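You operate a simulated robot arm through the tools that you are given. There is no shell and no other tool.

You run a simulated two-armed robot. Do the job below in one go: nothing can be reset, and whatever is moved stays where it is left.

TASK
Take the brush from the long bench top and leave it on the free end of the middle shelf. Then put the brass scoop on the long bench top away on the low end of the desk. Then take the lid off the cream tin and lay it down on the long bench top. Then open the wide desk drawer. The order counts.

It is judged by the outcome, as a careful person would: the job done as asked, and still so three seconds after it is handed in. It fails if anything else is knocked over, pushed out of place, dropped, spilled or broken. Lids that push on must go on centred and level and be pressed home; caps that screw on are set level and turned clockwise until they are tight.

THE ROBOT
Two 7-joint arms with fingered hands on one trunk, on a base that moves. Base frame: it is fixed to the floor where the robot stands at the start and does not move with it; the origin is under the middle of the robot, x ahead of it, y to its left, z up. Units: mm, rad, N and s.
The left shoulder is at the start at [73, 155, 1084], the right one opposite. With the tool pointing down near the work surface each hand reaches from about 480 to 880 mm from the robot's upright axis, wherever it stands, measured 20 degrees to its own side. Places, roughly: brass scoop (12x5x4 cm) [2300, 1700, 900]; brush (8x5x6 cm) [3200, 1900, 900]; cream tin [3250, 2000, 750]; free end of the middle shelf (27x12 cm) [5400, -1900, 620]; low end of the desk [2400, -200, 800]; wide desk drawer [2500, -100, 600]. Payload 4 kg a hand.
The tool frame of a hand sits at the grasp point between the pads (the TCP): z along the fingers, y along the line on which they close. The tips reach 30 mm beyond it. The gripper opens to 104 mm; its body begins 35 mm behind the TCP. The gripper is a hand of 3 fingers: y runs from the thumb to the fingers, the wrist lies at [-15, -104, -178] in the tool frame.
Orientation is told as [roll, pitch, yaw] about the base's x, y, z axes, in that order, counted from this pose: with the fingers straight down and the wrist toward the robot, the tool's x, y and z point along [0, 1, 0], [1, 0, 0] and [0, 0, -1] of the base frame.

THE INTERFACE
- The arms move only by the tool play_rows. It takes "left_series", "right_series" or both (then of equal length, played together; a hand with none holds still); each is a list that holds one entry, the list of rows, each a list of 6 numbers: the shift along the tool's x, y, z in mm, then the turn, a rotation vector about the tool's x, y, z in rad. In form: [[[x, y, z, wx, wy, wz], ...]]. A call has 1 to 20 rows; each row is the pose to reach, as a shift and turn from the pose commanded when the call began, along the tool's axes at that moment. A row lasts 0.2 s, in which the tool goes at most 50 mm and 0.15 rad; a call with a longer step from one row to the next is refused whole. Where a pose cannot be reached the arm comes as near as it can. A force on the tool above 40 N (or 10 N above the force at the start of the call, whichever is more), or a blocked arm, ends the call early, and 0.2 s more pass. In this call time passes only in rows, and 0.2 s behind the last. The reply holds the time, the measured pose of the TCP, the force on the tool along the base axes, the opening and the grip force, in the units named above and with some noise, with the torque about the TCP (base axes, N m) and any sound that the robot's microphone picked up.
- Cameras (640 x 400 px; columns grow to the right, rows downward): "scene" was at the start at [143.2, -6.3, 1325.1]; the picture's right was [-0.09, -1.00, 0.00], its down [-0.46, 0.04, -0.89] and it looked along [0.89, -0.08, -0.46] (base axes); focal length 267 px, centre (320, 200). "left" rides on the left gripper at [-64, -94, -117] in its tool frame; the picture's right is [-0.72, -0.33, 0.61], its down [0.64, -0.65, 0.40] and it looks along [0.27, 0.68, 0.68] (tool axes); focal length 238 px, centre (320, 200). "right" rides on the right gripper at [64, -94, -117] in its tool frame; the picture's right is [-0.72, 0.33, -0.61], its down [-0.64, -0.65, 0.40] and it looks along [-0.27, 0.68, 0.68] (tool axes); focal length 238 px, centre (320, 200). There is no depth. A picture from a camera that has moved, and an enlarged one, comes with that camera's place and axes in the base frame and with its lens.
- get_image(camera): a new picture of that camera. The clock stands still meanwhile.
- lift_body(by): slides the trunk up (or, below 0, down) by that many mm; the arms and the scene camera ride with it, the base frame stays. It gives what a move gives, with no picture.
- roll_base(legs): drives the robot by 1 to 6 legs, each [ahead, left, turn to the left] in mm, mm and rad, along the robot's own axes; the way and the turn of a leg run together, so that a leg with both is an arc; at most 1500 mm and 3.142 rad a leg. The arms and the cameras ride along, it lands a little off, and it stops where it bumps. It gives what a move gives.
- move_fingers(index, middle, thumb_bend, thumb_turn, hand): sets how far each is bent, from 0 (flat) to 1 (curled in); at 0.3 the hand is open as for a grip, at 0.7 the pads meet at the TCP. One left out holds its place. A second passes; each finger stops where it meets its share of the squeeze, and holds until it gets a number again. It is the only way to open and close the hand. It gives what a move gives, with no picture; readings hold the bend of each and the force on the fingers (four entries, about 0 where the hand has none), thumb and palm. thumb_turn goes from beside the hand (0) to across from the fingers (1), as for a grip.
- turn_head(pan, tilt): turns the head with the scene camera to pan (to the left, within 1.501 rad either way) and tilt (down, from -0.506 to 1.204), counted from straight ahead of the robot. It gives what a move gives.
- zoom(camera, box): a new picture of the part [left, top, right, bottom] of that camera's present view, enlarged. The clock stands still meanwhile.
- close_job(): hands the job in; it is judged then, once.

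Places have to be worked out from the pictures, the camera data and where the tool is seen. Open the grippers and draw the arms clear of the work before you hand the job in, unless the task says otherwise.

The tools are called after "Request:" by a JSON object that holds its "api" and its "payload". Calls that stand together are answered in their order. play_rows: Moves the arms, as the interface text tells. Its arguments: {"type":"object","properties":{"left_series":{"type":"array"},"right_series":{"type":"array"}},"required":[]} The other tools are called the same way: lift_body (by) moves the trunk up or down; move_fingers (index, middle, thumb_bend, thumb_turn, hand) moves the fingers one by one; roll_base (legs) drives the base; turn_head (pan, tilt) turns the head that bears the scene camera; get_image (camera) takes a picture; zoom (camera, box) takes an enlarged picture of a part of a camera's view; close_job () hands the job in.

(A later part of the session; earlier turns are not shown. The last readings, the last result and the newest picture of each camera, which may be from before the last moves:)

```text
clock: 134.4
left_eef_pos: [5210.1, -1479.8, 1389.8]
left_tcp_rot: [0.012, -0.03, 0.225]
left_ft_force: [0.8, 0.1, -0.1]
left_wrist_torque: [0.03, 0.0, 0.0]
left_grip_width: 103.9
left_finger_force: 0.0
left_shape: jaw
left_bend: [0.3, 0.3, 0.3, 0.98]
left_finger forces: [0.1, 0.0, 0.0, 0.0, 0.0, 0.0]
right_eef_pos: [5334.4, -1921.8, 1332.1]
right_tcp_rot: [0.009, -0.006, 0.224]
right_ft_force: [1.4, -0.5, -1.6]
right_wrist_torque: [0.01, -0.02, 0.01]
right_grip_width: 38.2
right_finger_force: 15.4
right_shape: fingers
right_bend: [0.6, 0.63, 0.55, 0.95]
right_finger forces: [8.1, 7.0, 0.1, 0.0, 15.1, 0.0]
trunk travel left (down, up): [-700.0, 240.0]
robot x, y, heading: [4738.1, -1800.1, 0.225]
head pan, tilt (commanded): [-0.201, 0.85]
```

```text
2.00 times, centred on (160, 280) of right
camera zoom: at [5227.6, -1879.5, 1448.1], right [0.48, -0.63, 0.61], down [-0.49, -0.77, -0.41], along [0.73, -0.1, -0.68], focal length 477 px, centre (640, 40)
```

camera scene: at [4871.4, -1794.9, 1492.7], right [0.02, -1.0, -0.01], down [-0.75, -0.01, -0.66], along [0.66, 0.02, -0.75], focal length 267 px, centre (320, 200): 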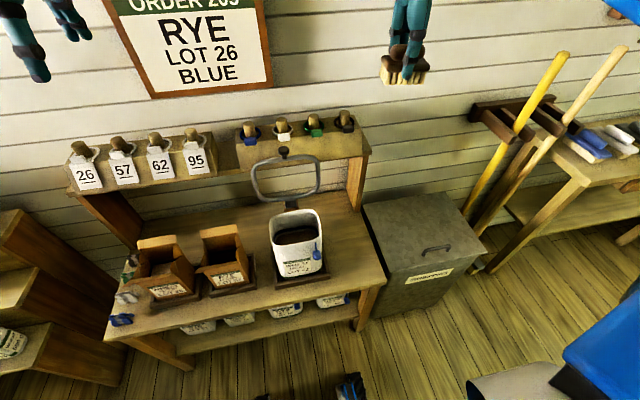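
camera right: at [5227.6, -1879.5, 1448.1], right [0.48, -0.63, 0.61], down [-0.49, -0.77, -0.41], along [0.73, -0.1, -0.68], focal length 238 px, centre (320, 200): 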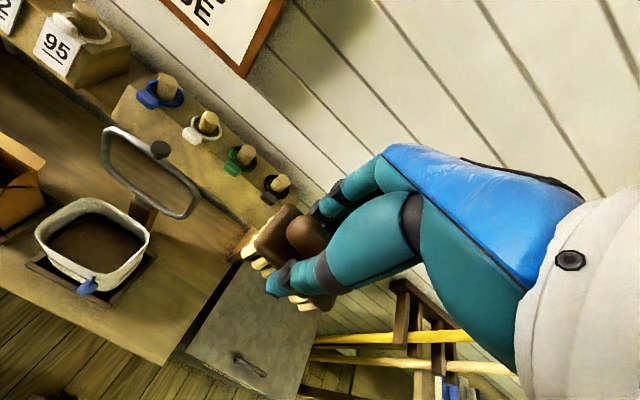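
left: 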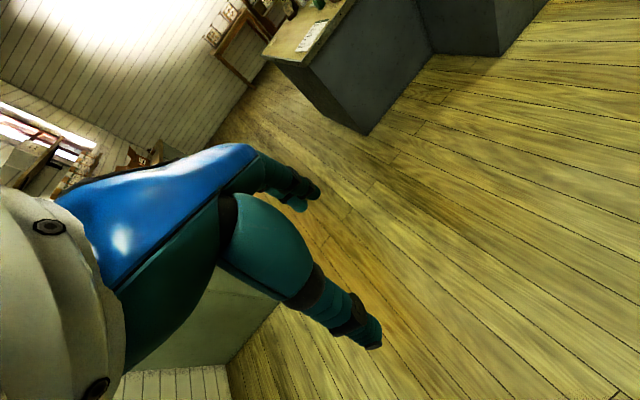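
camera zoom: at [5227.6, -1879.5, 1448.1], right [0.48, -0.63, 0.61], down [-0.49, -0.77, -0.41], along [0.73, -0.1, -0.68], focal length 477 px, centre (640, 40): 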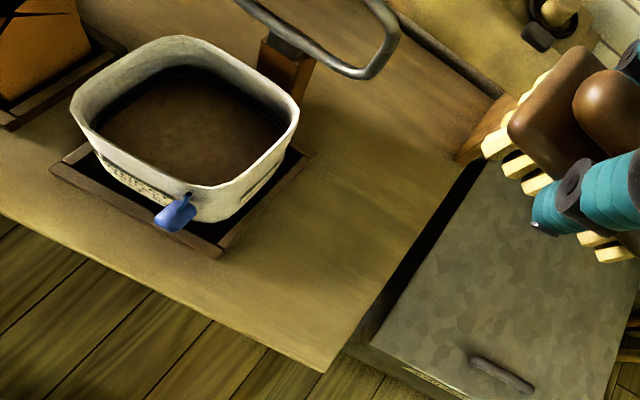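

Both cameras agree: shelf z≈620, right edge through (5267,-2012), tray edge about 185 mm left of it. I lower the trunk by 300 and then shift the hand over the target (5389,-1899).

Request:
{"api": "lift_body", "payload": {"by": -300}}

Request:
{"api": "play_rows", "payload": {"right_series": [[[5, 30, 0, 0, 0, 0], [10, 58, 0, 0, 0, 0], [10, 58, 45, 0, 0, 0], [10, 58, 90, 0, 0, 0], [10, 58, 135, 0, 0, 0], [10, 58, 180, 0, 0, 0]]]}}

Request:
{"api": "get_image", "payload": {"camera": "right"}}

Request:
{"api": "get_image", "payload": {"camera": "scene"}}

```text
clock: 137.4
left_eef_pos: [5208.2, -1472.2, 1089.3]
left_tcp_rot: [0.009, -0.031, 0.226]
left_ft_force: [0.0, -0.2, 0.9]
left_wrist_torque: [0.0, -0.01, 0.01]
left_grip_width: 103.8
left_finger_force: 0.1
left_shape: jaw
left_bend: [0.3, 0.3, 0.3, 0.98]
left_finger forces: [0.0, 0.0, 0.0, 0.1, 0.0, 0.0]
right_eef_pos: [5332.4, -1915.3, 1032.9]
right_tcp_rot: [0.003, -0.004, 0.222]
right_ft_force: [-0.4, -0.2, -1.6]
right_wrist_torque: [0.0, -0.02, -0.01]
right_grip_width: 38.4
right_finger_force: 15.0
right_shape: fingers
right_bend: [0.6, 0.63, 0.55, 0.95]
right_finger forces: [8.0, 7.0, 0.0, 0.0, 15.1, 0.0]
trunk travel left (down, up): [-400.0, 540.0]
robot x, y, heading: [4740.3, -1801.3, 0.221]
head pan, tilt (commanded): [-0.201, 0.85]
```

```text
clock: 138.8
left_eef_pos: [5209.0, -1473.1, 1089.2]
left_tcp_rot: [0.009, -0.03, 0.225]
left_ft_force: [-0.1, -0.3, 0.0]
left_wrist_torque: [0.03, 0.03, 0.02]
left_grip_width: 103.8
left_finger_force: 0.1
left_shape: jaw
left_bend: [0.3, 0.3, 0.3, 0.98]
left_finger forces: [0.0, 0.0, 0.0, 0.1, 0.0, 0.1]
right_eef_pos: [5388.4, -1896.6, 855.7]
right_tcp_rot: [0.003, -0.004, 0.223]
right_ft_force: [-0.5, 0.0, -1.5]
right_wrist_torque: [-0.02, 0.02, -0.01]
right_grip_width: 38.0
right_finger_force: 14.9
right_shape: fingers
right_bend: [0.6, 0.63, 0.55, 0.95]
right_finger forces: [8.0, 6.9, 0.0, 0.0, 14.9, 0.0]
trunk travel left (down, up): [-400.0, 540.0]
robot x, y, heading: [4739.0, -1805.6, 0.223]
head pan, tilt (commanded): [-0.201, 0.85]
```

```text
taken
camera right: at [5280.6, -1853.4, 972.6], right [0.47, -0.63, 0.61], down [-0.49, -0.77, -0.41], along [0.73, -0.11, -0.68], focal length 238 px, centre (320, 200)
```

right: 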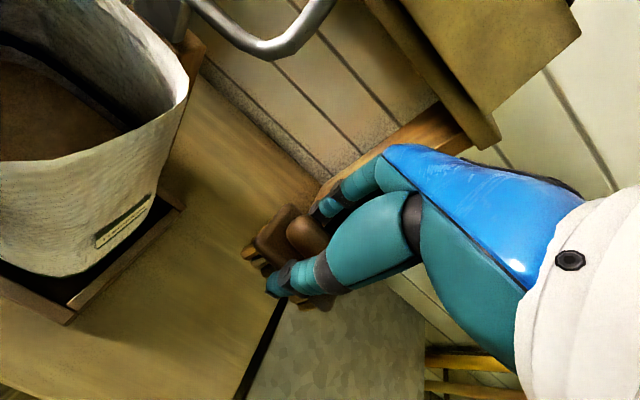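

```text
taken
camera scene: at [4869.2, -1786.9, 1192.7], right [0.02, -1.0, 0.0], down [-0.75, -0.02, -0.66], along [0.66, 0.02, -0.75], focal length 267 px, centre (320, 200)
```

scene: 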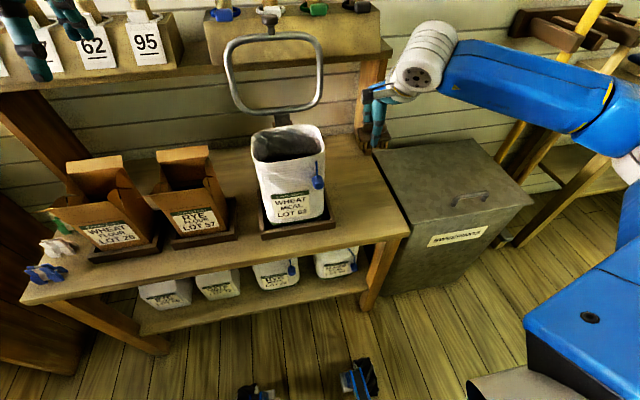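

The hand is at (5388,-1897,856), with the point beneath it lying between the tray and the shelf's right edge. I lower to about z=700 and check.

Request:
{"api": "play_rows", "payload": {"right_series": [[[0, 0, 40, 0, 0, 0], [0, 0, 80, 0, 0, 0], [0, 0, 120, 0, 0, 0], [0, 0, 155, 0, 0, 0]]]}}

Request:
{"api": "get_image", "payload": {"camera": "right"}}

Request:
{"api": "zoom", "payload": {"camera": "scene", "box": [240, 90, 464, 230]}}

```text
clock: 139.8
left_eef_pos: [5209.7, -1473.5, 1088.3]
left_tcp_rot: [0.008, -0.03, 0.225]
left_ft_force: [0.2, -0.5, 0.3]
left_wrist_torque: [0.01, -0.04, 0.05]
left_grip_width: 103.6
left_finger_force: 0.0
left_shape: jaw
left_bend: [0.3, 0.3, 0.3, 0.98]
left_finger forces: [0.0, 0.1, 0.0, 0.1, 0.1, 0.0]
right_eef_pos: [5387.2, -1891.2, 700.5]
right_tcp_rot: [0.005, -0.004, 0.223]
right_ft_force: [-0.1, 0.0, 0.2]
right_wrist_torque: [0.0, 0.04, 0.02]
right_grip_width: 37.8
right_finger_force: 14.5
right_shape: fingers
right_bend: [0.6, 0.63, 0.55, 0.95]
right_finger forces: [7.9, 6.9, 0.0, 0.0, 14.8, 0.0]
trunk travel left (down, up): [-400.0, 540.0]
robot x, y, heading: [4741.7, -1801.5, 0.225]
head pan, tilt (commanded): [-0.201, 0.85]
```

```text
taken
camera right: at [5280.1, -1849.2, 817.3], right [0.47, -0.63, 0.61], down [-0.49, -0.77, -0.41], along [0.73, -0.11, -0.68], focal length 238 px, centre (320, 200)
```

right: 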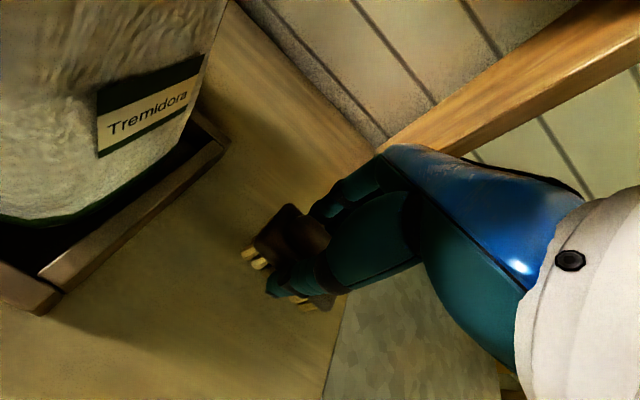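

```text
2.86 times, centred on (352, 160) of scene
camera zoom: at [4869.0, -1786.6, 1192.7], right [0.02, -1.0, 0.0], down [-0.75, -0.02, -0.66], along [0.66, 0.02, -0.75], focal length 763 px, centre (229, 314)
```

zoom: 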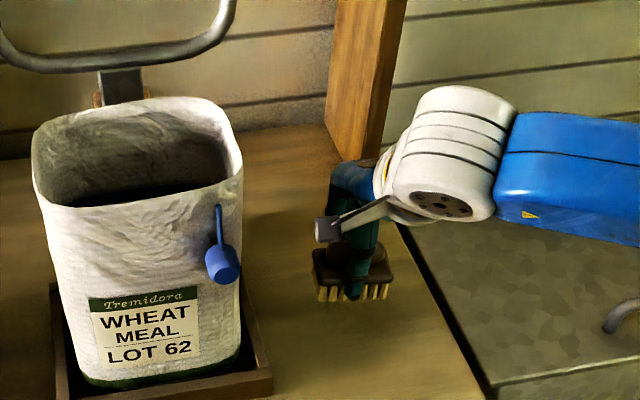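

Everything is clear around the brush. I lower 30 mm more, then in small steps watching for contact.

Request:
{"api": "play_rows", "payload": {"right_series": [[[0, 0, 15, 0, 0, 0], [0, 0, 30, 0, 0, 0]]]}}

Request:
{"api": "zoom", "payload": {"camera": "scene", "box": [300, 140, 428, 220]}}

```text
clock: 140.4
left_eef_pos: [5209.2, -1472.2, 1089.4]
left_tcp_rot: [0.008, -0.03, 0.225]
left_ft_force: [-0.5, 0.8, -0.8]
left_wrist_torque: [0.0, -0.01, 0.0]
left_grip_width: 104.1
left_finger_force: 0.1
left_shape: jaw
left_bend: [0.3, 0.3, 0.3, 0.98]
left_finger forces: [0.1, 0.0, 0.0, 0.0, 0.0, 0.0]
right_eef_pos: [5386.7, -1891.0, 668.7]
right_tcp_rot: [0.004, -0.005, 0.224]
right_ft_force: [-0.6, -0.5, -1.6]
right_wrist_torque: [-0.03, -0.01, 0.01]
right_grip_width: 38.0
right_finger_force: 15.1
right_shape: fingers
right_bend: [0.6, 0.63, 0.55, 0.95]
right_finger forces: [8.0, 6.8, 0.1, 0.1, 14.8, 0.0]
trunk travel left (down, up): [-400.0, 540.0]
robot x, y, heading: [4739.3, -1802.4, 0.22]
head pan, tilt (commanded): [-0.201, 0.85]
```

```text
5.00 times, centred on (364, 180) of scene
camera zoom: at [4868.5, -1786.6, 1192.8], right [0.02, -1.0, 0.0], down [-0.75, -0.02, -0.66], along [0.66, 0.02, -0.75], focal length 1336 px, centre (100, 300)
```

zoom: 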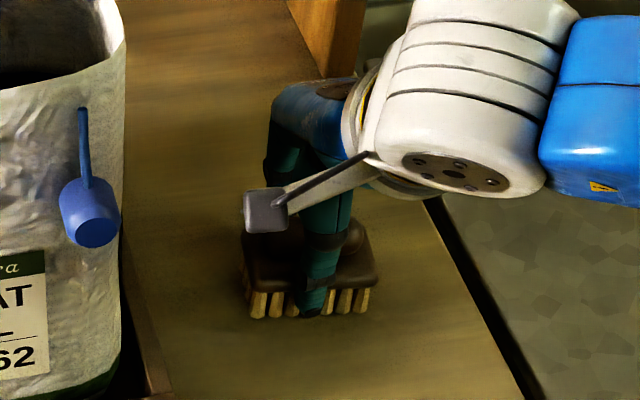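

Contact is near. I step down 4 mm at a time.

Request:
{"api": "play_rows", "payload": {"right_series": [[[0, 0, 3, 0, 0, 0], [0, 0, 5, 0, 0, 0]]]}}

```text
clock: 141.0
left_eef_pos: [5207.9, -1471.9, 1090.5]
left_tcp_rot: [0.006, -0.03, 0.225]
left_ft_force: [-0.2, -0.2, -0.4]
left_wrist_torque: [-0.02, 0.03, 0.01]
left_grip_width: 103.9
left_finger_force: 0.0
left_shape: jaw
left_bend: [0.3, 0.3, 0.3, 0.98]
left_finger forces: [0.0, 0.0, 0.1, 0.0, 0.1, 0.0]
right_eef_pos: [5388.0, -1890.9, 666.2]
right_tcp_rot: [0.003, -0.008, 0.224]
right_ft_force: [-0.8, -1.6, 8.3]
right_wrist_torque: [-0.06, 0.14, -0.02]
right_grip_width: 38.4
right_finger_force: 15.5
right_shape: fingers
right_bend: [0.6, 0.63, 0.55, 0.95]
right_finger forces: [7.9, 7.0, 0.1, 0.1, 16.0, 0.0]
trunk travel left (down, up): [-400.0, 540.0]
robot x, y, heading: [4741.6, -1801.4, 0.223]
head pan, tilt (commanded): [-0.201, 0.85]
```

Contact with the shelf reads 8 N at TCP z≈666. The brush is resting; I open the fingers.

Request:
{"api": "move_fingers", "payload": {"hand": "right", "index": 0.45, "middle": 0.45, "thumb_bend": 0.42}}

Request:
{"api": "move_fingers", "payload": {"hand": "right", "index": 0.3, "middle": 0.3, "thumb_bend": 0.3}}

Request:
{"api": "zoom", "payload": {"camera": "scene", "box": [300, 140, 428, 220]}}

Request:
{"api": "get_image", "payload": {"camera": "right"}}

```text
clock: 142.0
left_eef_pos: [5209.0, -1471.4, 1088.3]
left_tcp_rot: [0.009, -0.029, 0.226]
left_ft_force: [-0.4, 0.1, -0.1]
left_wrist_torque: [-0.01, -0.01, -0.04]
left_grip_width: 103.7
left_finger_force: 0.0
left_shape: jaw
left_bend: [0.3, 0.3, 0.3, 0.98]
left_finger forces: [0.0, 0.1, 0.1, 0.0, 0.0, 0.1]
right_eef_pos: [5386.7, -1889.7, 664.1]
right_tcp_rot: [0.006, -0.005, 0.223]
right_ft_force: [-0.1, 0.3, -0.6]
right_wrist_torque: [-0.02, 0.02, -0.02]
right_grip_width: 68.4
right_finger_force: 0.1
right_shape: fingers
right_bend: [0.45, 0.45, 0.42, 0.97]
right_finger forces: [0.0, 0.1, 0.0, 0.0, 0.1, 0.0]
trunk travel left (down, up): [-400.0, 540.0]
robot x, y, heading: [4738.4, -1801.5, 0.223]
head pan, tilt (commanded): [-0.201, 0.85]
```

```text
clock: 143.0
left_eef_pos: [5208.3, -1471.9, 1087.8]
left_tcp_rot: [0.008, -0.028, 0.226]
left_ft_force: [0.5, -0.1, 0.2]
left_wrist_torque: [0.02, -0.03, 0.0]
left_grip_width: 103.8
left_finger_force: 0.0
left_shape: jaw
left_bend: [0.3, 0.3, 0.3, 0.98]
left_finger forces: [0.0, 0.0, 0.1, 0.0, 0.0, 0.0]
right_eef_pos: [5387.5, -1890.3, 663.4]
right_tcp_rot: [0.004, -0.005, 0.222]
right_ft_force: [0.9, -0.2, 0.2]
right_wrist_torque: [-0.02, 0.02, -0.01]
right_grip_width: 102.7
right_finger_force: 0.0
right_shape: fingers
right_bend: [0.3, 0.3, 0.3, 0.97]
right_finger forces: [0.1, 0.1, 0.0, 0.1, 0.0, 0.0]
trunk travel left (down, up): [-400.0, 540.0]
robot x, y, heading: [4739.8, -1804.9, 0.221]
head pan, tilt (commanded): [-0.201, 0.85]
```

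```text
5.00 times, centred on (364, 180) of scene
camera zoom: at [4868.3, -1786.4, 1192.8], right [0.02, -1.0, 0.0], down [-0.75, -0.02, -0.66], along [0.66, 0.02, -0.75], focal length 1336 px, centre (100, 300)
```

zoom: 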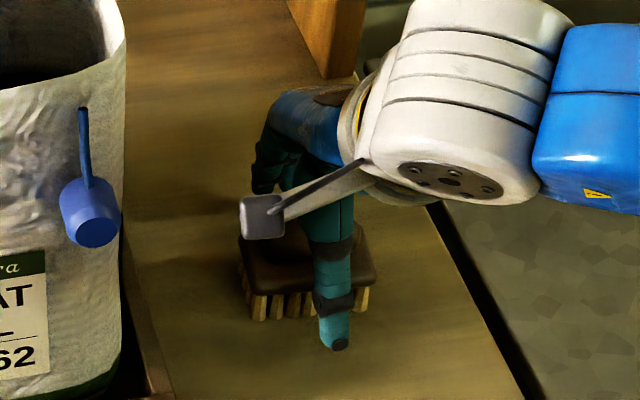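

```text
taken
camera right: at [5280.0, -1847.8, 780.1], right [0.47, -0.63, 0.61], down [-0.49, -0.77, -0.41], along [0.73, -0.11, -0.68], focal length 238 px, centre (320, 200)
```

right: 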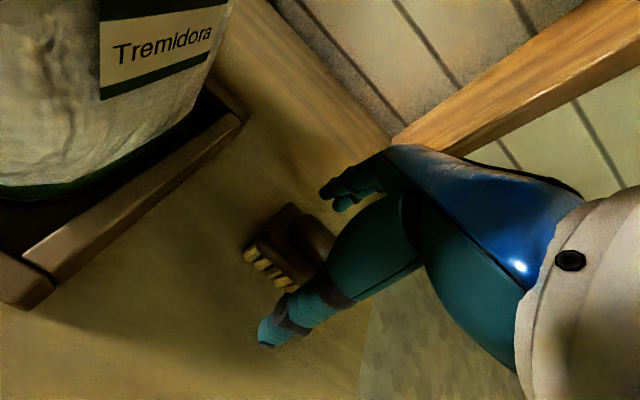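

The brush stands on the shelf, released. I raise the hand straight up and check the brush stayed.

Request:
{"api": "play_rows", "payload": {"right_series": [[[0, 0, -20, 0, 0, 0], [0, 0, -60, 0, 0, 0], [0, 0, -105, 0, 0, 0], [0, 0, -150, 0, 0, 0], [0, 0, -195, 0, 0, 0], [0, 0, -240, 0, 0, 0], [0, 0, -285, 0, 0, 0], [0, 0, -330, 0, 0, 0], [0, 0, -370, 0, 0, 0], [-10, -40, -370, 0, 0, 0], [-10, -60, -370, 0, 0, 0]]]}}

Request:
{"api": "zoom", "payload": {"camera": "scene", "box": [240, 90, 464, 230]}}

```text
clock: 145.4
left_eef_pos: [5209.0, -1475.1, 1088.9]
left_tcp_rot: [0.008, -0.03, 0.224]
left_ft_force: [-0.3, -0.8, 1.0]
left_wrist_torque: [0.01, 0.0, 0.03]
left_grip_width: 104.0
left_finger_force: 0.1
left_shape: jaw
left_bend: [0.3, 0.3, 0.3, 0.98]
left_finger forces: [0.0, 0.1, 0.0, 0.1, 0.0, 0.0]
right_eef_pos: [5328.8, -1915.6, 1031.6]
right_tcp_rot: [0.004, -0.003, 0.223]
right_ft_force: [0.3, 0.3, -0.4]
right_wrist_torque: [0.0, -0.01, -0.02]
right_grip_width: 102.9
right_finger_force: 0.0
right_shape: fingers
right_bend: [0.3, 0.3, 0.3, 0.97]
right_finger forces: [0.0, 0.0, 0.0, 0.0, 0.0, 0.1]
trunk travel left (down, up): [-400.0, 540.0]
robot x, y, heading: [4739.2, -1802.7, 0.226]
head pan, tilt (commanded): [-0.201, 0.85]
```

```text
2.86 times, centred on (352, 160) of scene
camera zoom: at [4868.2, -1787.6, 1192.8], right [0.02, -1.0, 0.0], down [-0.75, -0.02, -0.66], along [0.66, 0.02, -0.75], focal length 763 px, centre (229, 314)
```

zoom: 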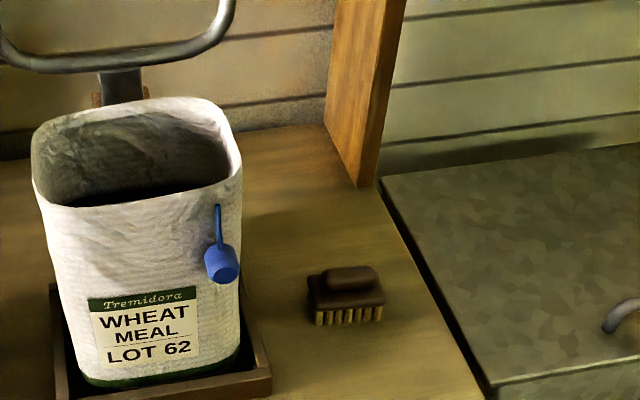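

The brush stands upright on the free end of the middle shelf. I raise the trunk and drive back out of the gap toward the bench for the scoop.

Request:
{"api": "lift_body", "payload": {"by": 300}}

Request:
{"api": "roll_base", "payload": {"legs": [[0, 500, 0], [0, 500, 0], [-200, 1000, 0], [0, 300, 0]]}}

```text
clock: 148.4
left_eef_pos: [5209.6, -1471.8, 1388.5]
left_tcp_rot: [0.008, -0.03, 0.227]
left_ft_force: [0.1, -0.3, -0.3]
left_wrist_torque: [-0.02, 0.01, 0.01]
left_grip_width: 103.6
left_finger_force: 0.1
left_shape: jaw
left_bend: [0.3, 0.3, 0.3, 0.98]
left_finger forces: [0.0, 0.0, 0.0, 0.0, 0.0, 0.0]
right_eef_pos: [5328.1, -1915.3, 1331.8]
right_tcp_rot: [0.003, -0.006, 0.224]
right_ft_force: [-0.2, 0.7, 0.2]
right_wrist_torque: [0.02, 0.02, 0.0]
right_grip_width: 102.9
right_finger_force: 0.0
right_shape: fingers
right_bend: [0.3, 0.3, 0.3, 0.97]
right_finger forces: [0.0, 0.1, 0.1, 0.1, 0.0, 0.1]
trunk travel left (down, up): [-700.0, 240.0]
robot x, y, heading: [4740.4, -1801.8, 0.224]
head pan, tilt (commanded): [-0.201, 0.85]
```

```text
clock: 160.4
left_eef_pos: [4485.5, 713.4, 1392.1]
left_tcp_rot: [0.022, -0.029, 0.234]
left_ft_force: [-0.1, 0.1, -0.2]
left_wrist_torque: [0.02, -0.02, -0.01]
left_grip_width: 103.6
left_finger_force: 0.0
left_shape: jaw
left_bend: [0.3, 0.3, 0.3, 0.98]
left_finger forces: [0.0, 0.0, 0.1, 0.1, 0.1, 0.0]
right_eef_pos: [4611.1, 272.8, 1328.0]
right_tcp_rot: [0.014, -0.003, 0.23]
right_ft_force: [-0.4, 0.2, -0.4]
right_wrist_torque: [0.03, -0.01, -0.01]
right_grip_width: 102.9
right_finger_force: 0.0
right_shape: fingers
right_bend: [0.3, 0.3, 0.3, 0.97]
right_finger forces: [0.1, 0.0, 0.0, 0.1, 0.1, 0.0]
trunk travel left (down, up): [-700.0, 240.0]
robot x, y, heading: [4016.0, 399.0, 0.235]
head pan, tilt (commanded): [-0.201, 0.85]
```

Next I turn to face the bench and drive down the aisle to stand in front of the scoop.

Request:
{"api": "roll_base", "payload": {"legs": [[0, 0, 1.556], [780, 650, 0], [0, 950, 0]]}}

Request:
{"api": "lift_body", "payload": {"by": -200}}

Request:
{"api": "turn_head", "payload": {"pan": 0.0, "tilt": 0.65}}

Request:
{"api": "get_image", "payload": {"camera": "scene"}}

```text
clock: 174.3
left_eef_pos: [1883.4, 1107.2, 1391.4]
left_tcp_rot: [0.011, -0.033, 1.901]
left_ft_force: [0.6, -0.8, -1.1]
left_wrist_torque: [0.02, 0.0, 0.03]
left_grip_width: 103.8
left_finger_force: 0.0
left_shape: jaw
left_bend: [0.3, 0.3, 0.3, 0.98]
left_finger forces: [0.1, 0.1, 0.0, 0.0, 0.1, 0.1]
right_eef_pos: [2309.7, 1274.2, 1330.5]
right_tcp_rot: [0.005, -0.004, 1.899]
right_ft_force: [1.0, 1.0, -0.7]
right_wrist_torque: [0.0, 0.01, -0.01]
right_grip_width: 102.9
right_finger_force: 0.0
right_shape: fingers
right_bend: [0.3, 0.3, 0.3, 0.97]
right_finger forces: [0.1, 0.0, 0.1, 0.0, 0.0, 0.0]
trunk travel left (down, up): [-700.0, 240.0]
robot x, y, heading: [2255.2, 676.2, 1.898]
head pan, tilt (commanded): [-0.201, 0.85]
```

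```text
clock: 176.5
left_eef_pos: [1880.3, 1104.2, 1191.1]
left_tcp_rot: [0.009, -0.035, 1.902]
left_ft_force: [0.4, -0.6, 0.7]
left_wrist_torque: [0.02, -0.05, -0.04]
left_grip_width: 103.8
left_finger_force: 0.1
left_shape: jaw
left_bend: [0.3, 0.3, 0.3, 0.98]
left_finger forces: [0.0, 0.0, 0.0, 0.0, 0.1, 0.0]
right_eef_pos: [2307.7, 1270.3, 1131.9]
right_tcp_rot: [0.004, -0.007, 1.899]
right_ft_force: [-0.4, 0.3, 1.3]
right_wrist_torque: [0.03, 0.0, 0.02]
right_grip_width: 102.9
right_finger_force: 0.0
right_shape: fingers
right_bend: [0.3, 0.3, 0.3, 0.97]
right_finger forces: [0.0, 0.1, 0.0, 0.1, 0.0, 0.0]
trunk travel left (down, up): [-500.0, 440.0]
robot x, y, heading: [2256.7, 675.8, 1.903]
head pan, tilt (commanded): [-0.201, 0.85]
```

```text
clock: 177.2
left_eef_pos: [1880.4, 1103.3, 1191.9]
left_tcp_rot: [0.009, -0.034, 1.903]
left_ft_force: [0.4, 0.6, 0.2]
left_wrist_torque: [-0.02, 0.01, 0.0]
left_grip_width: 103.9
left_finger_force: 0.1
left_shape: jaw
left_bend: [0.3, 0.3, 0.3, 0.98]
left_finger forces: [0.1, 0.0, 0.1, 0.1, 0.1, 0.0]
right_eef_pos: [2308.3, 1269.6, 1132.0]
right_tcp_rot: [0.005, -0.007, 1.9]
right_ft_force: [0.5, 0.0, -0.6]
right_wrist_torque: [0.01, 0.01, 0.0]
right_grip_width: 103.0
right_finger_force: 0.1
right_shape: fingers
right_bend: [0.3, 0.3, 0.3, 0.97]
right_finger forces: [0.0, 0.0, 0.1, 0.0, 0.0, 0.1]
trunk travel left (down, up): [-500.0, 440.0]
robot x, y, heading: [2257.8, 674.3, 1.899]
head pan, tilt (commanded): [0.0, 0.649]
```

```text
taken
camera scene: at [2209.2, 810.2, 1309.3], right [0.95, 0.33, 0.0], down [0.2, -0.57, -0.79], along [-0.26, 0.75, -0.61], focal length 267 px, centre (320, 200)
```

scene: 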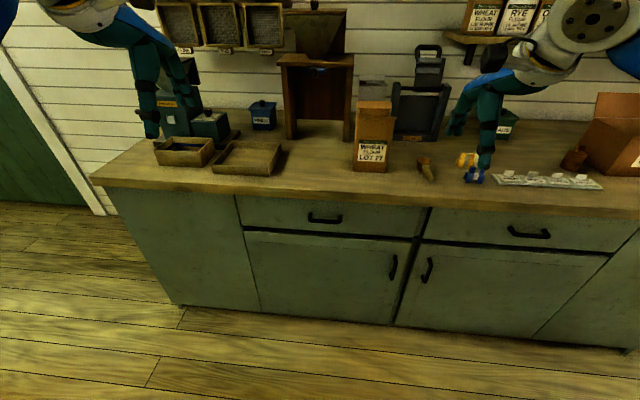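

The scoop lies near column 425. I correct the heading, drive closer and zoom in on it.

Request:
{"api": "roll_base", "payload": {"legs": [[0, 0, -0.11], [270, 0, 0]]}}

Request:
{"api": "turn_head", "payload": {"pan": -0.25, "tilt": 0.75}}

Request:
{"api": "get_image", "payload": {"camera": "scene"}}

Request:
{"api": "get_image", "payload": {"camera": "right"}}

```text
clock: 179.6
left_eef_pos: [1871.1, 1396.4, 1192.7]
left_tcp_rot: [0.008, -0.037, 1.794]
left_ft_force: [0.0, 0.8, 0.6]
left_wrist_torque: [0.01, 0.0, -0.03]
left_grip_width: 104.0
left_finger_force: 0.0
left_shape: jaw
left_bend: [0.3, 0.3, 0.3, 0.98]
left_finger forces: [0.0, 0.0, 0.0, 0.1, 0.0, 0.1]
right_eef_pos: [2313.6, 1516.1, 1134.0]
right_tcp_rot: [0.003, -0.009, 1.791]
right_ft_force: [0.5, 0.0, -0.1]
right_wrist_torque: [-0.01, -0.02, 0.01]
right_grip_width: 102.8
right_finger_force: 0.0
right_shape: fingers
right_bend: [0.3, 0.3, 0.3, 0.97]
right_finger forces: [0.0, 0.0, 0.0, 0.0, 0.1, 0.0]
trunk travel left (down, up): [-500.0, 440.0]
robot x, y, heading: [2200.5, 935.6, 1.8]
head pan, tilt (commanded): [0.0, 0.649]
```

```text
clock: 180.4
left_eef_pos: [1870.1, 1396.5, 1192.2]
left_tcp_rot: [0.01, -0.034, 1.794]
left_ft_force: [-0.2, 0.2, 0.1]
left_wrist_torque: [0.01, -0.03, 0.0]
left_grip_width: 103.8
left_finger_force: 0.1
left_shape: jaw
left_bend: [0.3, 0.3, 0.3, 0.98]
left_finger forces: [0.0, 0.0, 0.0, 0.1, 0.1, 0.1]
right_eef_pos: [2313.3, 1517.2, 1132.8]
right_tcp_rot: [0.002, -0.009, 1.792]
right_ft_force: [-0.5, -0.6, 0.3]
right_wrist_torque: [0.01, 0.03, 0.0]
right_grip_width: 103.2
right_finger_force: 0.1
right_shape: fingers
right_bend: [0.3, 0.3, 0.3, 0.97]
right_finger forces: [0.0, 0.1, 0.0, 0.0, 0.0, 0.1]
trunk travel left (down, up): [-500.0, 440.0]
robot x, y, heading: [2194.2, 934.1, 1.798]
head pan, tilt (commanded): [-0.25, 0.75]
```

```text
taken
camera scene: at [2186.5, 1070.1, 1300.7], right [1.0, -0.02, 0.0], down [-0.02, -0.68, -0.73], along [0.02, 0.73, -0.68], focal length 267 px, centre (320, 200)
```

scene: 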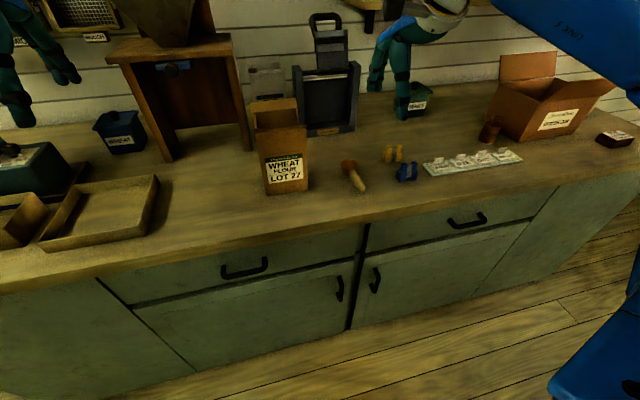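

```text
taken
camera right: at [2271.2, 1411.7, 1249.0], right [0.63, 0.47, 0.61], down [0.77, -0.49, -0.41], along [0.11, 0.73, -0.67], focal length 238 px, centre (320, 200)
```

right: 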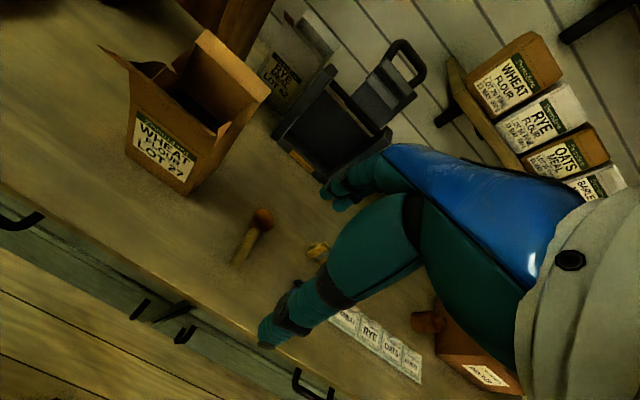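

I zoom on the scoop in both views to fix its position and direction.

Request:
{"api": "zoom", "payload": {"camera": "scene", "box": [310, 130, 438, 210]}}

Request:
{"api": "zoom", "payload": {"camera": "right", "box": [190, 180, 350, 280]}}

```text
5.00 times, centred on (374, 170) of scene
camera zoom: at [2186.5, 1070.1, 1300.7], right [1.0, -0.02, 0.0], down [-0.02, -0.68, -0.73], along [0.02, 0.73, -0.68], focal length 1336 px, centre (50, 350)
```

zoom: 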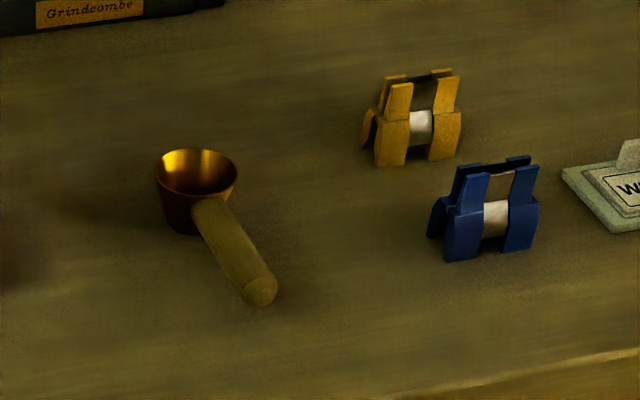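

```text
4.00 times, centred on (270, 230) of right
camera zoom: at [2271.2, 1411.7, 1249.0], right [0.63, 0.47, 0.61], down [0.77, -0.49, -0.41], along [0.11, 0.73, -0.67], focal length 953 px, centre (520, 80)
```

zoom: 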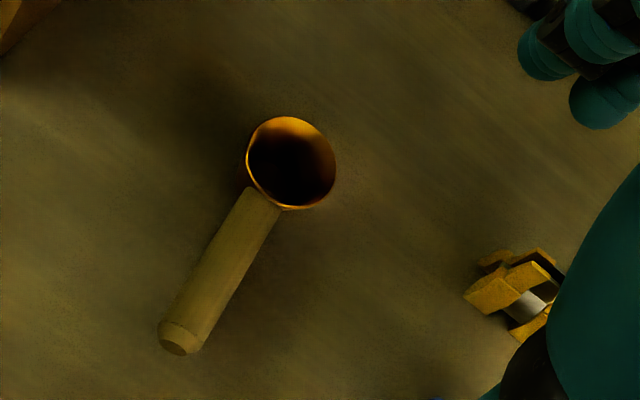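

The scoop is a small brass cup (rim centre near (2281,1660,880)) with its wooden handle pointing toward me. I'll grip the cup sideways, so I pre-shape the right fingers and turn the hand a quarter turn while moving above it.

Request:
{"api": "play_rows", "payload": {"right_series": [[[0, 13, 8, 0, 0, -0.143], [0, 27, 16, 0, 0, -0.286], [0, 40, 24, 0, 0, -0.429], [0, 53, 32, 0, 0, -0.572], [0, 67, 40, 0, 0, -0.715], [0, 80, 48, 0, 0, -0.858], [0, 93, 56, 0, 0, -1.001], [0, 106, 64, 0, 0, -1.144], [0, 120, 72, 0, 0, -1.287], [0, 133, 76, 0, 0, -1.43], [0, 146, 80, 0, 0, -1.57]]]}}

Request:
{"api": "move_fingers", "payload": {"hand": "right", "index": 0.38, "middle": 0.38, "thumb_bend": 0.38}}

Request:
{"api": "get_image", "payload": {"camera": "right"}}

Request:
{"api": "get_image", "payload": {"camera": "scene"}}

```text
clock: 182.8
left_eef_pos: [1868.4, 1396.8, 1191.7]
left_tcp_rot: [0.007, -0.036, 1.793]
left_ft_force: [-0.1, -0.3, -0.1]
left_wrist_torque: [0.02, -0.01, -0.01]
left_grip_width: 103.7
left_finger_force: 0.0
left_shape: jaw
left_bend: [0.3, 0.3, 0.3, 0.98]
left_finger forces: [0.0, 0.0, 0.0, 0.1, 0.0, 0.0]
right_eef_pos: [2228.4, 1307.6, 1140.1]
right_tcp_rot: [0.009, 0.005, -2.959]
right_ft_force: [0.6, 0.3, -0.5]
right_wrist_torque: [0.03, 0.02, -0.01]
right_grip_width: 103.1
right_finger_force: 0.0
right_shape: fingers
right_bend: [0.3, 0.3, 0.3, 0.98]
right_finger forces: [0.0, 0.0, 0.0, 0.0, 0.0, 0.0]
right hand out of reach, approached as far as the arm can: row 5, 6, 7, 8, 9, 10, 11
trunk travel left (down, up): [-500.0, 440.0]
robot x, y, heading: [2201.0, 933.8, 1.793]
head pan, tilt (commanded): [-0.25, 0.75]
```

```text
clock: 183.8
left_eef_pos: [1869.8, 1397.1, 1192.4]
left_tcp_rot: [0.009, -0.035, 1.795]
left_ft_force: [-0.2, 0.2, -0.3]
left_wrist_torque: [-0.01, 0.0, 0.04]
left_grip_width: 103.9
left_finger_force: 0.1
left_shape: jaw
left_bend: [0.3, 0.3, 0.3, 0.98]
left_finger forces: [0.0, 0.0, 0.0, 0.0, 0.1, 0.0]
right_eef_pos: [2229.8, 1309.9, 1141.3]
right_tcp_rot: [0.009, -0.001, -2.962]
right_ft_force: [0.6, -0.6, 0.3]
right_wrist_torque: [-0.01, 0.01, -0.01]
right_grip_width: 83.7
right_finger_force: 0.1
right_shape: fingers
right_bend: [0.38, 0.38, 0.38, 0.98]
right_finger forces: [0.0, 0.1, 0.1, 0.0, 0.0, 0.0]
trunk travel left (down, up): [-500.0, 440.0]
robot x, y, heading: [2196.8, 930.4, 1.796]
head pan, tilt (commanded): [-0.25, 0.75]
```

```text
taken
camera right: at [2332.3, 1265.5, 1258.0], right [-0.45, 0.65, 0.61], down [0.53, 0.74, -0.41], along [-0.72, 0.14, -0.68], focal length 238 px, centre (320, 200)
```

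right: 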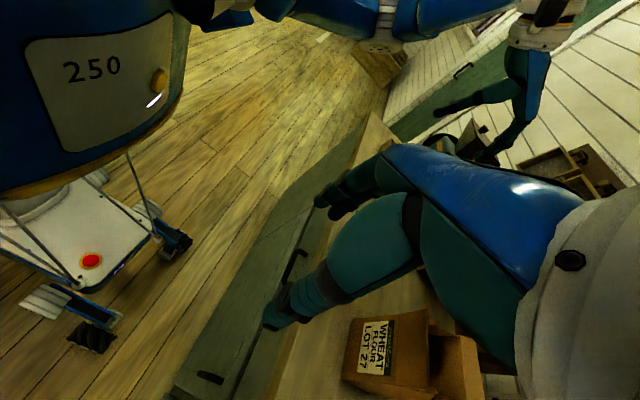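

```text
taken
camera scene: at [2185.9, 1069.8, 1300.7], right [1.0, -0.02, 0.0], down [-0.02, -0.68, -0.73], along [0.02, 0.73, -0.68], focal length 267 px, centre (320, 200)
```

scene: 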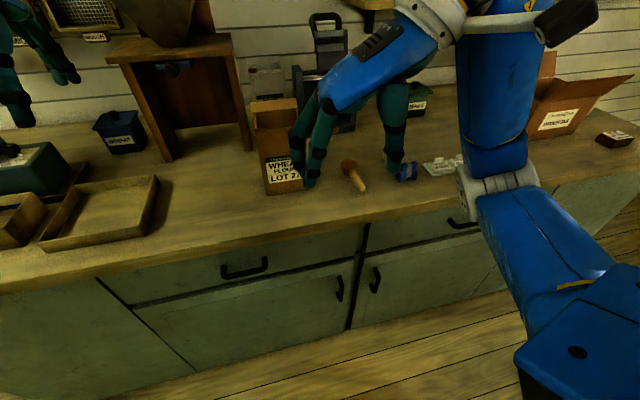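

The arm cannot hold a full quarter turn at that distance, so the hand stopped short, hovering clear. I test with a small turn back to see which pose the controller counts from.

Request:
{"api": "play_rows", "payload": {"right_series": [[[0, 0, 0, 0, 0, 0.1]]]}}

```text
clock: 184.2
left_eef_pos: [1870.5, 1396.0, 1191.4]
left_tcp_rot: [0.009, -0.037, 1.794]
left_ft_force: [0.4, 0.1, 0.2]
left_wrist_torque: [0.05, 0.01, 0.01]
left_grip_width: 103.8
left_finger_force: 0.1
left_shape: jaw
left_bend: [0.3, 0.3, 0.3, 0.98]
left_finger forces: [0.0, 0.0, 0.0, 0.1, 0.0, 0.1]
right_eef_pos: [2229.5, 1305.5, 1143.6]
right_tcp_rot: [-0.011, -0.003, -3.021]
right_ft_force: [-0.2, -0.9, 0.7]
right_wrist_torque: [-0.02, 0.01, -0.01]
right_grip_width: 83.7
right_finger_force: 0.0
right_shape: fingers
right_bend: [0.38, 0.38, 0.38, 0.98]
right_finger forces: [0.0, 0.0, 0.0, 0.0, 0.0, 0.1]
trunk travel left (down, up): [-500.0, 440.0]
robot x, y, heading: [2196.1, 935.0, 1.801]
head pan, tilt (commanded): [-0.25, 0.75]
```

The turn counts from the commanded pose. I make one small 40 mm backward test to see whether the position also counts from the out-of-reach target.

Request:
{"api": "play_rows", "payload": {"right_series": [[[40, 0, 0, 0, 0, 0.1]]]}}

```text
clock: 184.6
left_eef_pos: [1871.6, 1393.1, 1193.9]
left_tcp_rot: [0.009, -0.04, 1.795]
left_ft_force: [0.4, 0.1, 0.6]
left_wrist_torque: [0.0, 0.03, -0.01]
left_grip_width: 103.9
left_finger_force: 0.1
left_shape: jaw
left_bend: [0.3, 0.3, 0.3, 0.98]
left_finger forces: [0.0, 0.0, 0.0, 0.1, 0.0, 0.0]
right_eef_pos: [2235.6, 1263.3, 1147.6]
right_tcp_rot: [-0.01, -0.005, -3.121]
right_ft_force: [-0.5, -0.5, 1.4]
right_wrist_torque: [0.0, -0.01, -0.03]
right_grip_width: 83.7
right_finger_force: 0.0
right_shape: fingers
right_bend: [0.38, 0.38, 0.38, 0.98]
right_finger forces: [0.0, 0.0, 0.0, 0.0, 0.0, 0.0]
trunk travel left (down, up): [-500.0, 440.0]
robot x, y, heading: [2201.2, 932.1, 1.798]
head pan, tilt (commanded): [-0.25, 0.75]
```

The position counts from the actual pose, so I can steer normally. I turn the hand back to about half a radian of yaw and bring it forward to its usual place.

Request:
{"api": "play_rows", "payload": {"right_series": [[[-15, -5, 0, 0, 0, 0.144], [-35, -10, 0, 0, 0, 0.288], [-60, -16, 0, 0, 0, 0.432], [-90, -24, 0, 0, 0, 0.576], [-125, -32, 0, 0, 0, 0.72], [-165, -40, 0, 0, 0, 0.862], [-205, -47, 0, 0, 0, 0.862], [-245, -55, 0, 0, 0, 0.862], [-283, -63, 0, 0, 0, 0.862]]]}}

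```text
clock: 186.6
left_eef_pos: [1870.6, 1398.0, 1192.3]
left_tcp_rot: [0.01, -0.034, 1.795]
left_ft_force: [-0.1, 0.1, 0.0]
left_wrist_torque: [0.01, -0.02, 0.01]
left_grip_width: 103.8
left_finger_force: 0.1
left_shape: jaw
left_bend: [0.3, 0.3, 0.3, 0.98]
left_finger forces: [0.0, 0.1, 0.0, 0.0, 0.0, 0.1]
right_eef_pos: [2295.3, 1545.6, 1151.7]
right_tcp_rot: [-0.002, -0.009, 2.3]
right_ft_force: [0.0, 0.0, -0.3]
right_wrist_torque: [-0.02, -0.01, -0.06]
right_grip_width: 83.8
right_finger_force: 0.0
right_shape: fingers
right_bend: [0.38, 0.38, 0.38, 0.98]
right_finger forces: [0.1, 0.0, 0.0, 0.0, 0.0, 0.1]
trunk travel left (down, up): [-500.0, 440.0]
robot x, y, heading: [2199.0, 932.4, 1.798]
head pan, tilt (commanded): [-0.25, 0.75]
```

Now I shift the base right and turn it left by 0.5 rad, so that this half-turned hand comes to lie across the scoop's cup.

Request:
{"api": "roll_base", "payload": {"legs": [[10, -345, 0], [0, 0, 0.5]]}}

Request:
{"api": "turn_head", "payload": {"pan": -0.35, "tilt": 0.75}}

Request:
{"api": "get_image", "payload": {"camera": "scene"}}

Request:
{"api": "get_image", "payload": {"camera": "right"}}

```text
clock: 190.2
left_eef_pos: [2017.1, 1270.1, 1192.1]
left_tcp_rot: [0.005, -0.037, 2.288]
left_ft_force: [-0.3, -0.6, 0.6]
left_wrist_torque: [-0.01, 0.0, -0.01]
left_grip_width: 103.8
left_finger_force: 0.1
left_shape: jaw
left_bend: [0.3, 0.3, 0.3, 0.98]
left_finger forces: [0.0, 0.1, 0.0, 0.1, 0.0, 0.0]
right_eef_pos: [2320.5, 1601.6, 1153.2]
right_tcp_rot: [-0.001, -0.008, 2.794]
right_ft_force: [0.7, -0.2, -0.4]
right_wrist_torque: [-0.04, 0.0, -0.03]
right_grip_width: 83.8
right_finger_force: 0.1
right_shape: fingers
right_bend: [0.38, 0.38, 0.38, 0.98]
right_finger forces: [0.0, 0.1, 0.0, 0.1, 0.1, 0.0]
trunk travel left (down, up): [-500.0, 440.0]
robot x, y, heading: [2524.5, 1019.1, 2.295]
head pan, tilt (commanded): [-0.25, 0.75]
```

```text
clock: 190.9
left_eef_pos: [2018.1, 1269.2, 1193.6]
left_tcp_rot: [0.009, -0.039, 2.289]
left_ft_force: [0.0, 0.2, 0.7]
left_wrist_torque: [0.01, 0.03, -0.02]
left_grip_width: 104.3
left_finger_force: 0.1
left_shape: jaw
left_bend: [0.3, 0.3, 0.3, 0.98]
left_finger forces: [0.1, 0.1, 0.0, 0.0, 0.1, 0.1]
right_eef_pos: [2320.6, 1600.8, 1153.8]
right_tcp_rot: [-0.001, -0.011, 2.793]
right_ft_force: [-0.2, -0.8, 0.3]
right_wrist_torque: [0.03, 0.0, 0.03]
right_grip_width: 83.5
right_finger_force: 0.1
right_shape: fingers
right_bend: [0.38, 0.38, 0.38, 0.98]
right_finger forces: [0.1, 0.0, 0.0, 0.0, 0.0, 0.0]
trunk travel left (down, up): [-500.0, 440.0]
robot x, y, heading: [2522.3, 1016.2, 2.29]
head pan, tilt (commanded): [-0.351, 0.75]
```

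```text
taken
camera scene: at [2457.7, 1137.2, 1300.8], right [0.93, 0.36, 0.0], down [0.25, -0.64, -0.73], along [-0.26, 0.68, -0.68], focal length 267 px, centre (320, 200)
```

scene: 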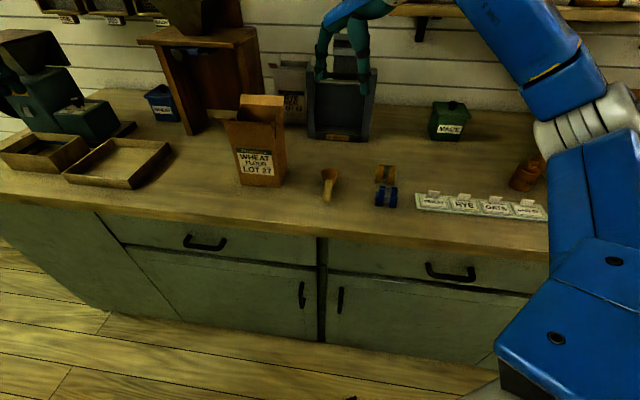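

```text
taken
camera right: at [2388.2, 1508.9, 1269.0], right [-0.06, 0.78, 0.62], down [0.83, 0.38, -0.41], along [-0.56, 0.49, -0.67], focal length 238 px, centre (320, 200)
```

right: 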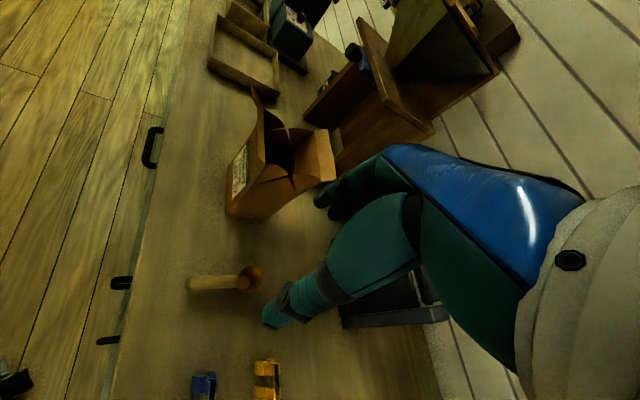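

I zoom in on the scoop in both views again to refine the cup's position for the grasp.

Request:
{"api": "zoom", "payload": {"camera": "scene", "box": [270, 150, 398, 230]}}

Request:
{"api": "zoom", "payload": {"camera": "right", "box": [150, 220, 310, 320]}}

```text
5.00 times, centred on (334, 190) of scene
camera zoom: at [2457.7, 1137.2, 1300.8], right [0.93, 0.36, 0.0], down [0.25, -0.64, -0.73], along [-0.26, 0.68, -0.68], focal length 1336 px, centre (250, 250)
```

zoom: 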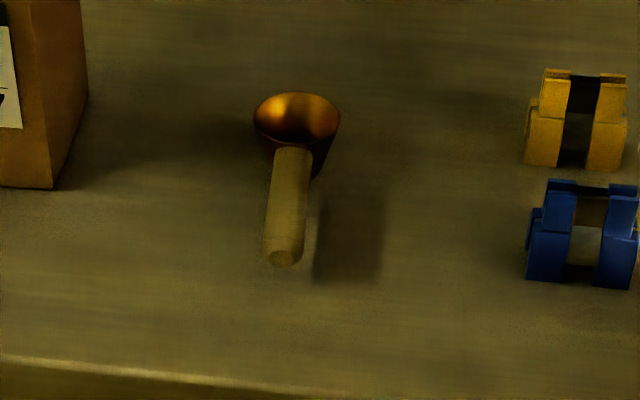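

```text
4.00 times, centred on (230, 270) of right
camera zoom: at [2388.2, 1508.9, 1269.0], right [-0.06, 0.78, 0.62], down [0.83, 0.38, -0.41], along [-0.56, 0.49, -0.67], focal length 953 px, centre (680, -80)
```

zoom: 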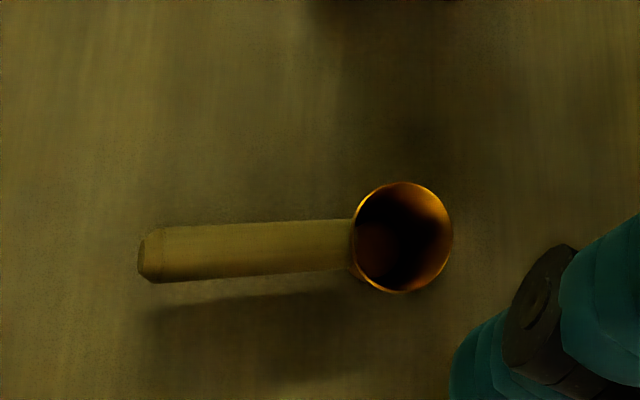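

Both cameras put the cup at (2282,1663), rim z≈878, and the hand's closing line misses the handle by about 55°. I move above the cup, to z≈960.

Request:
{"api": "play_rows", "payload": {"right_series": [[[-9.6, 11.5, 30, 0.002, 0, 0], [-19, 23, 60, 0.004, 0, 0], [-29, 34.5, 90, 0.007, 0, 0], [-38, 46, 125, 0.009, 0, 0], [-47.8, 57.4, 160, 0.011, 0, 0], [-47.8, 57.4, 194, 0.011, 0, 0]]]}}

Request:
{"api": "get_image", "payload": {"camera": "right"}}

Request:
{"api": "zoom", "payload": {"camera": "scene", "box": [200, 80, 424, 220]}}

```text
clock: 192.3
left_eef_pos: [2016.9, 1269.6, 1192.2]
left_tcp_rot: [0.009, -0.039, 2.287]
left_ft_force: [-0.1, 1.1, 0.1]
left_wrist_torque: [-0.01, 0.03, 0.02]
left_grip_width: 103.6
left_finger_force: 0.3
left_shape: jaw
left_bend: [0.3, 0.3, 0.3, 0.98]
left_finger forces: [0.0, 0.1, 0.1, 0.1, 0.1, 0.0]
right_eef_pos: [2282.9, 1664.6, 961.2]
right_tcp_rot: [-0.002, 0.0, 2.795]
right_ft_force: [-0.4, -0.3, -0.3]
right_wrist_torque: [0.02, -0.02, 0.01]
right_grip_width: 83.3
right_finger_force: 0.1
right_shape: fingers
right_bend: [0.38, 0.38, 0.38, 0.98]
right_finger forces: [0.0, 0.0, 0.0, 0.0, 0.1, 0.0]
trunk travel left (down, up): [-500.0, 440.0]
robot x, y, heading: [2525.3, 1015.8, 2.29]
head pan, tilt (commanded): [-0.351, 0.75]
```

```text
taken
camera right: at [2349.4, 1574.1, 1077.6], right [-0.06, 0.79, 0.62], down [0.83, 0.38, -0.4], along [-0.55, 0.49, -0.68], focal length 238 px, centre (320, 200)
```

right: 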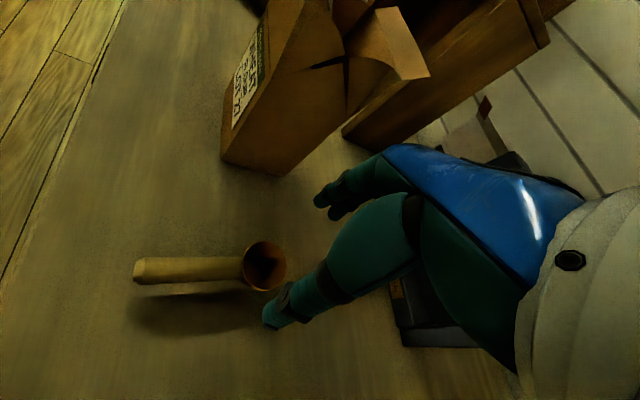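

```text
2.86 times, centred on (312, 150) of scene
camera zoom: at [2458.0, 1137.7, 1300.8], right [0.93, 0.36, 0.0], down [0.25, -0.64, -0.73], along [-0.26, 0.68, -0.68], focal length 763 px, centre (343, 343)
```

zoom: 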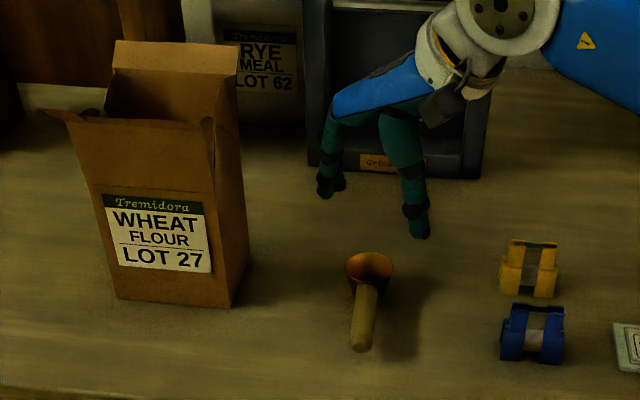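

The cup appears at the predicted spot between thumb and fingers. I lower 79 mm so the fingers surround it.

Request:
{"api": "play_rows", "payload": {"right_series": [[[0, 0, 27, 0, 0, 0], [0, 0, 54, 0, 0, 0], [0, 0, 79, 0, 0, 0]]]}}

Request:
{"api": "get_image", "payload": {"camera": "right"}}

Request:
{"api": "zoom", "payload": {"camera": "scene", "box": [250, 120, 410, 220]}}

```text
clock: 193.1
left_eef_pos: [2017.6, 1269.2, 1192.0]
left_tcp_rot: [0.009, -0.037, 2.289]
left_ft_force: [-0.4, 0.2, 0.6]
left_wrist_torque: [-0.03, -0.01, 0.03]
left_grip_width: 103.8
left_finger_force: 0.1
left_shape: jaw
left_bend: [0.3, 0.3, 0.3, 0.98]
left_finger forces: [0.0, 0.0, 0.0, 0.0, 0.0, 0.0]
right_eef_pos: [2282.9, 1667.0, 878.7]
right_tcp_rot: [-0.001, -0.001, 2.796]
right_ft_force: [1.0, -0.2, -0.5]
right_wrist_torque: [-0.01, -0.01, 0.02]
right_grip_width: 83.6
right_finger_force: 0.0
right_shape: fingers
right_bend: [0.38, 0.38, 0.38, 0.98]
right_finger forces: [0.0, 0.1, 0.0, 0.1, 0.0, 0.0]
trunk travel left (down, up): [-500.0, 440.0]
robot x, y, heading: [2524.4, 1016.4, 2.292]
head pan, tilt (commanded): [-0.351, 0.75]
```

```text
taken
camera right: at [2348.8, 1575.1, 994.6], right [-0.06, 0.79, 0.62], down [0.83, 0.38, -0.4], along [-0.55, 0.49, -0.68], focal length 238 px, centre (320, 200)
```

right: 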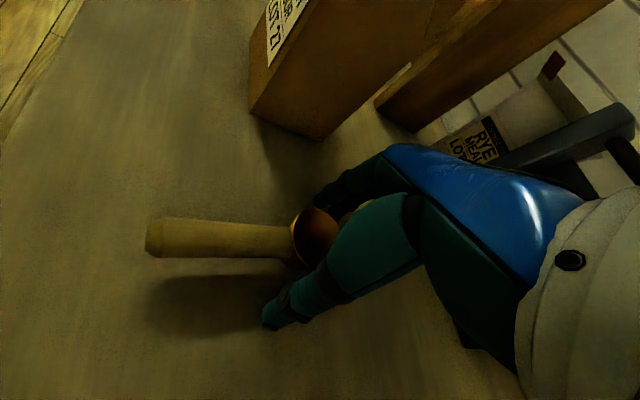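

```text
4.00 times, centred on (330, 170) of scene
camera zoom: at [2457.8, 1137.7, 1300.8], right [0.93, 0.36, 0.0], down [0.25, -0.64, -0.73], along [-0.26, 0.68, -0.68], focal length 1069 px, centre (280, 320)
```

zoom: 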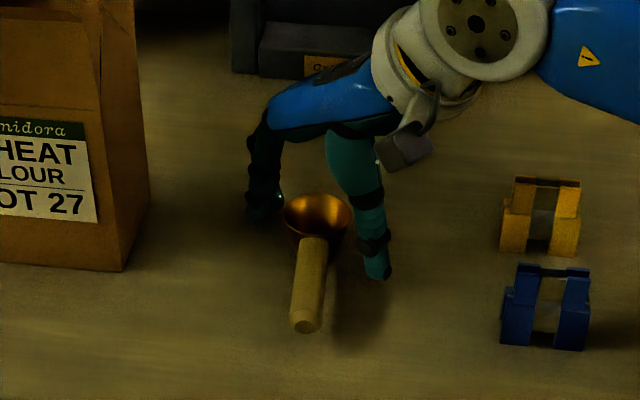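

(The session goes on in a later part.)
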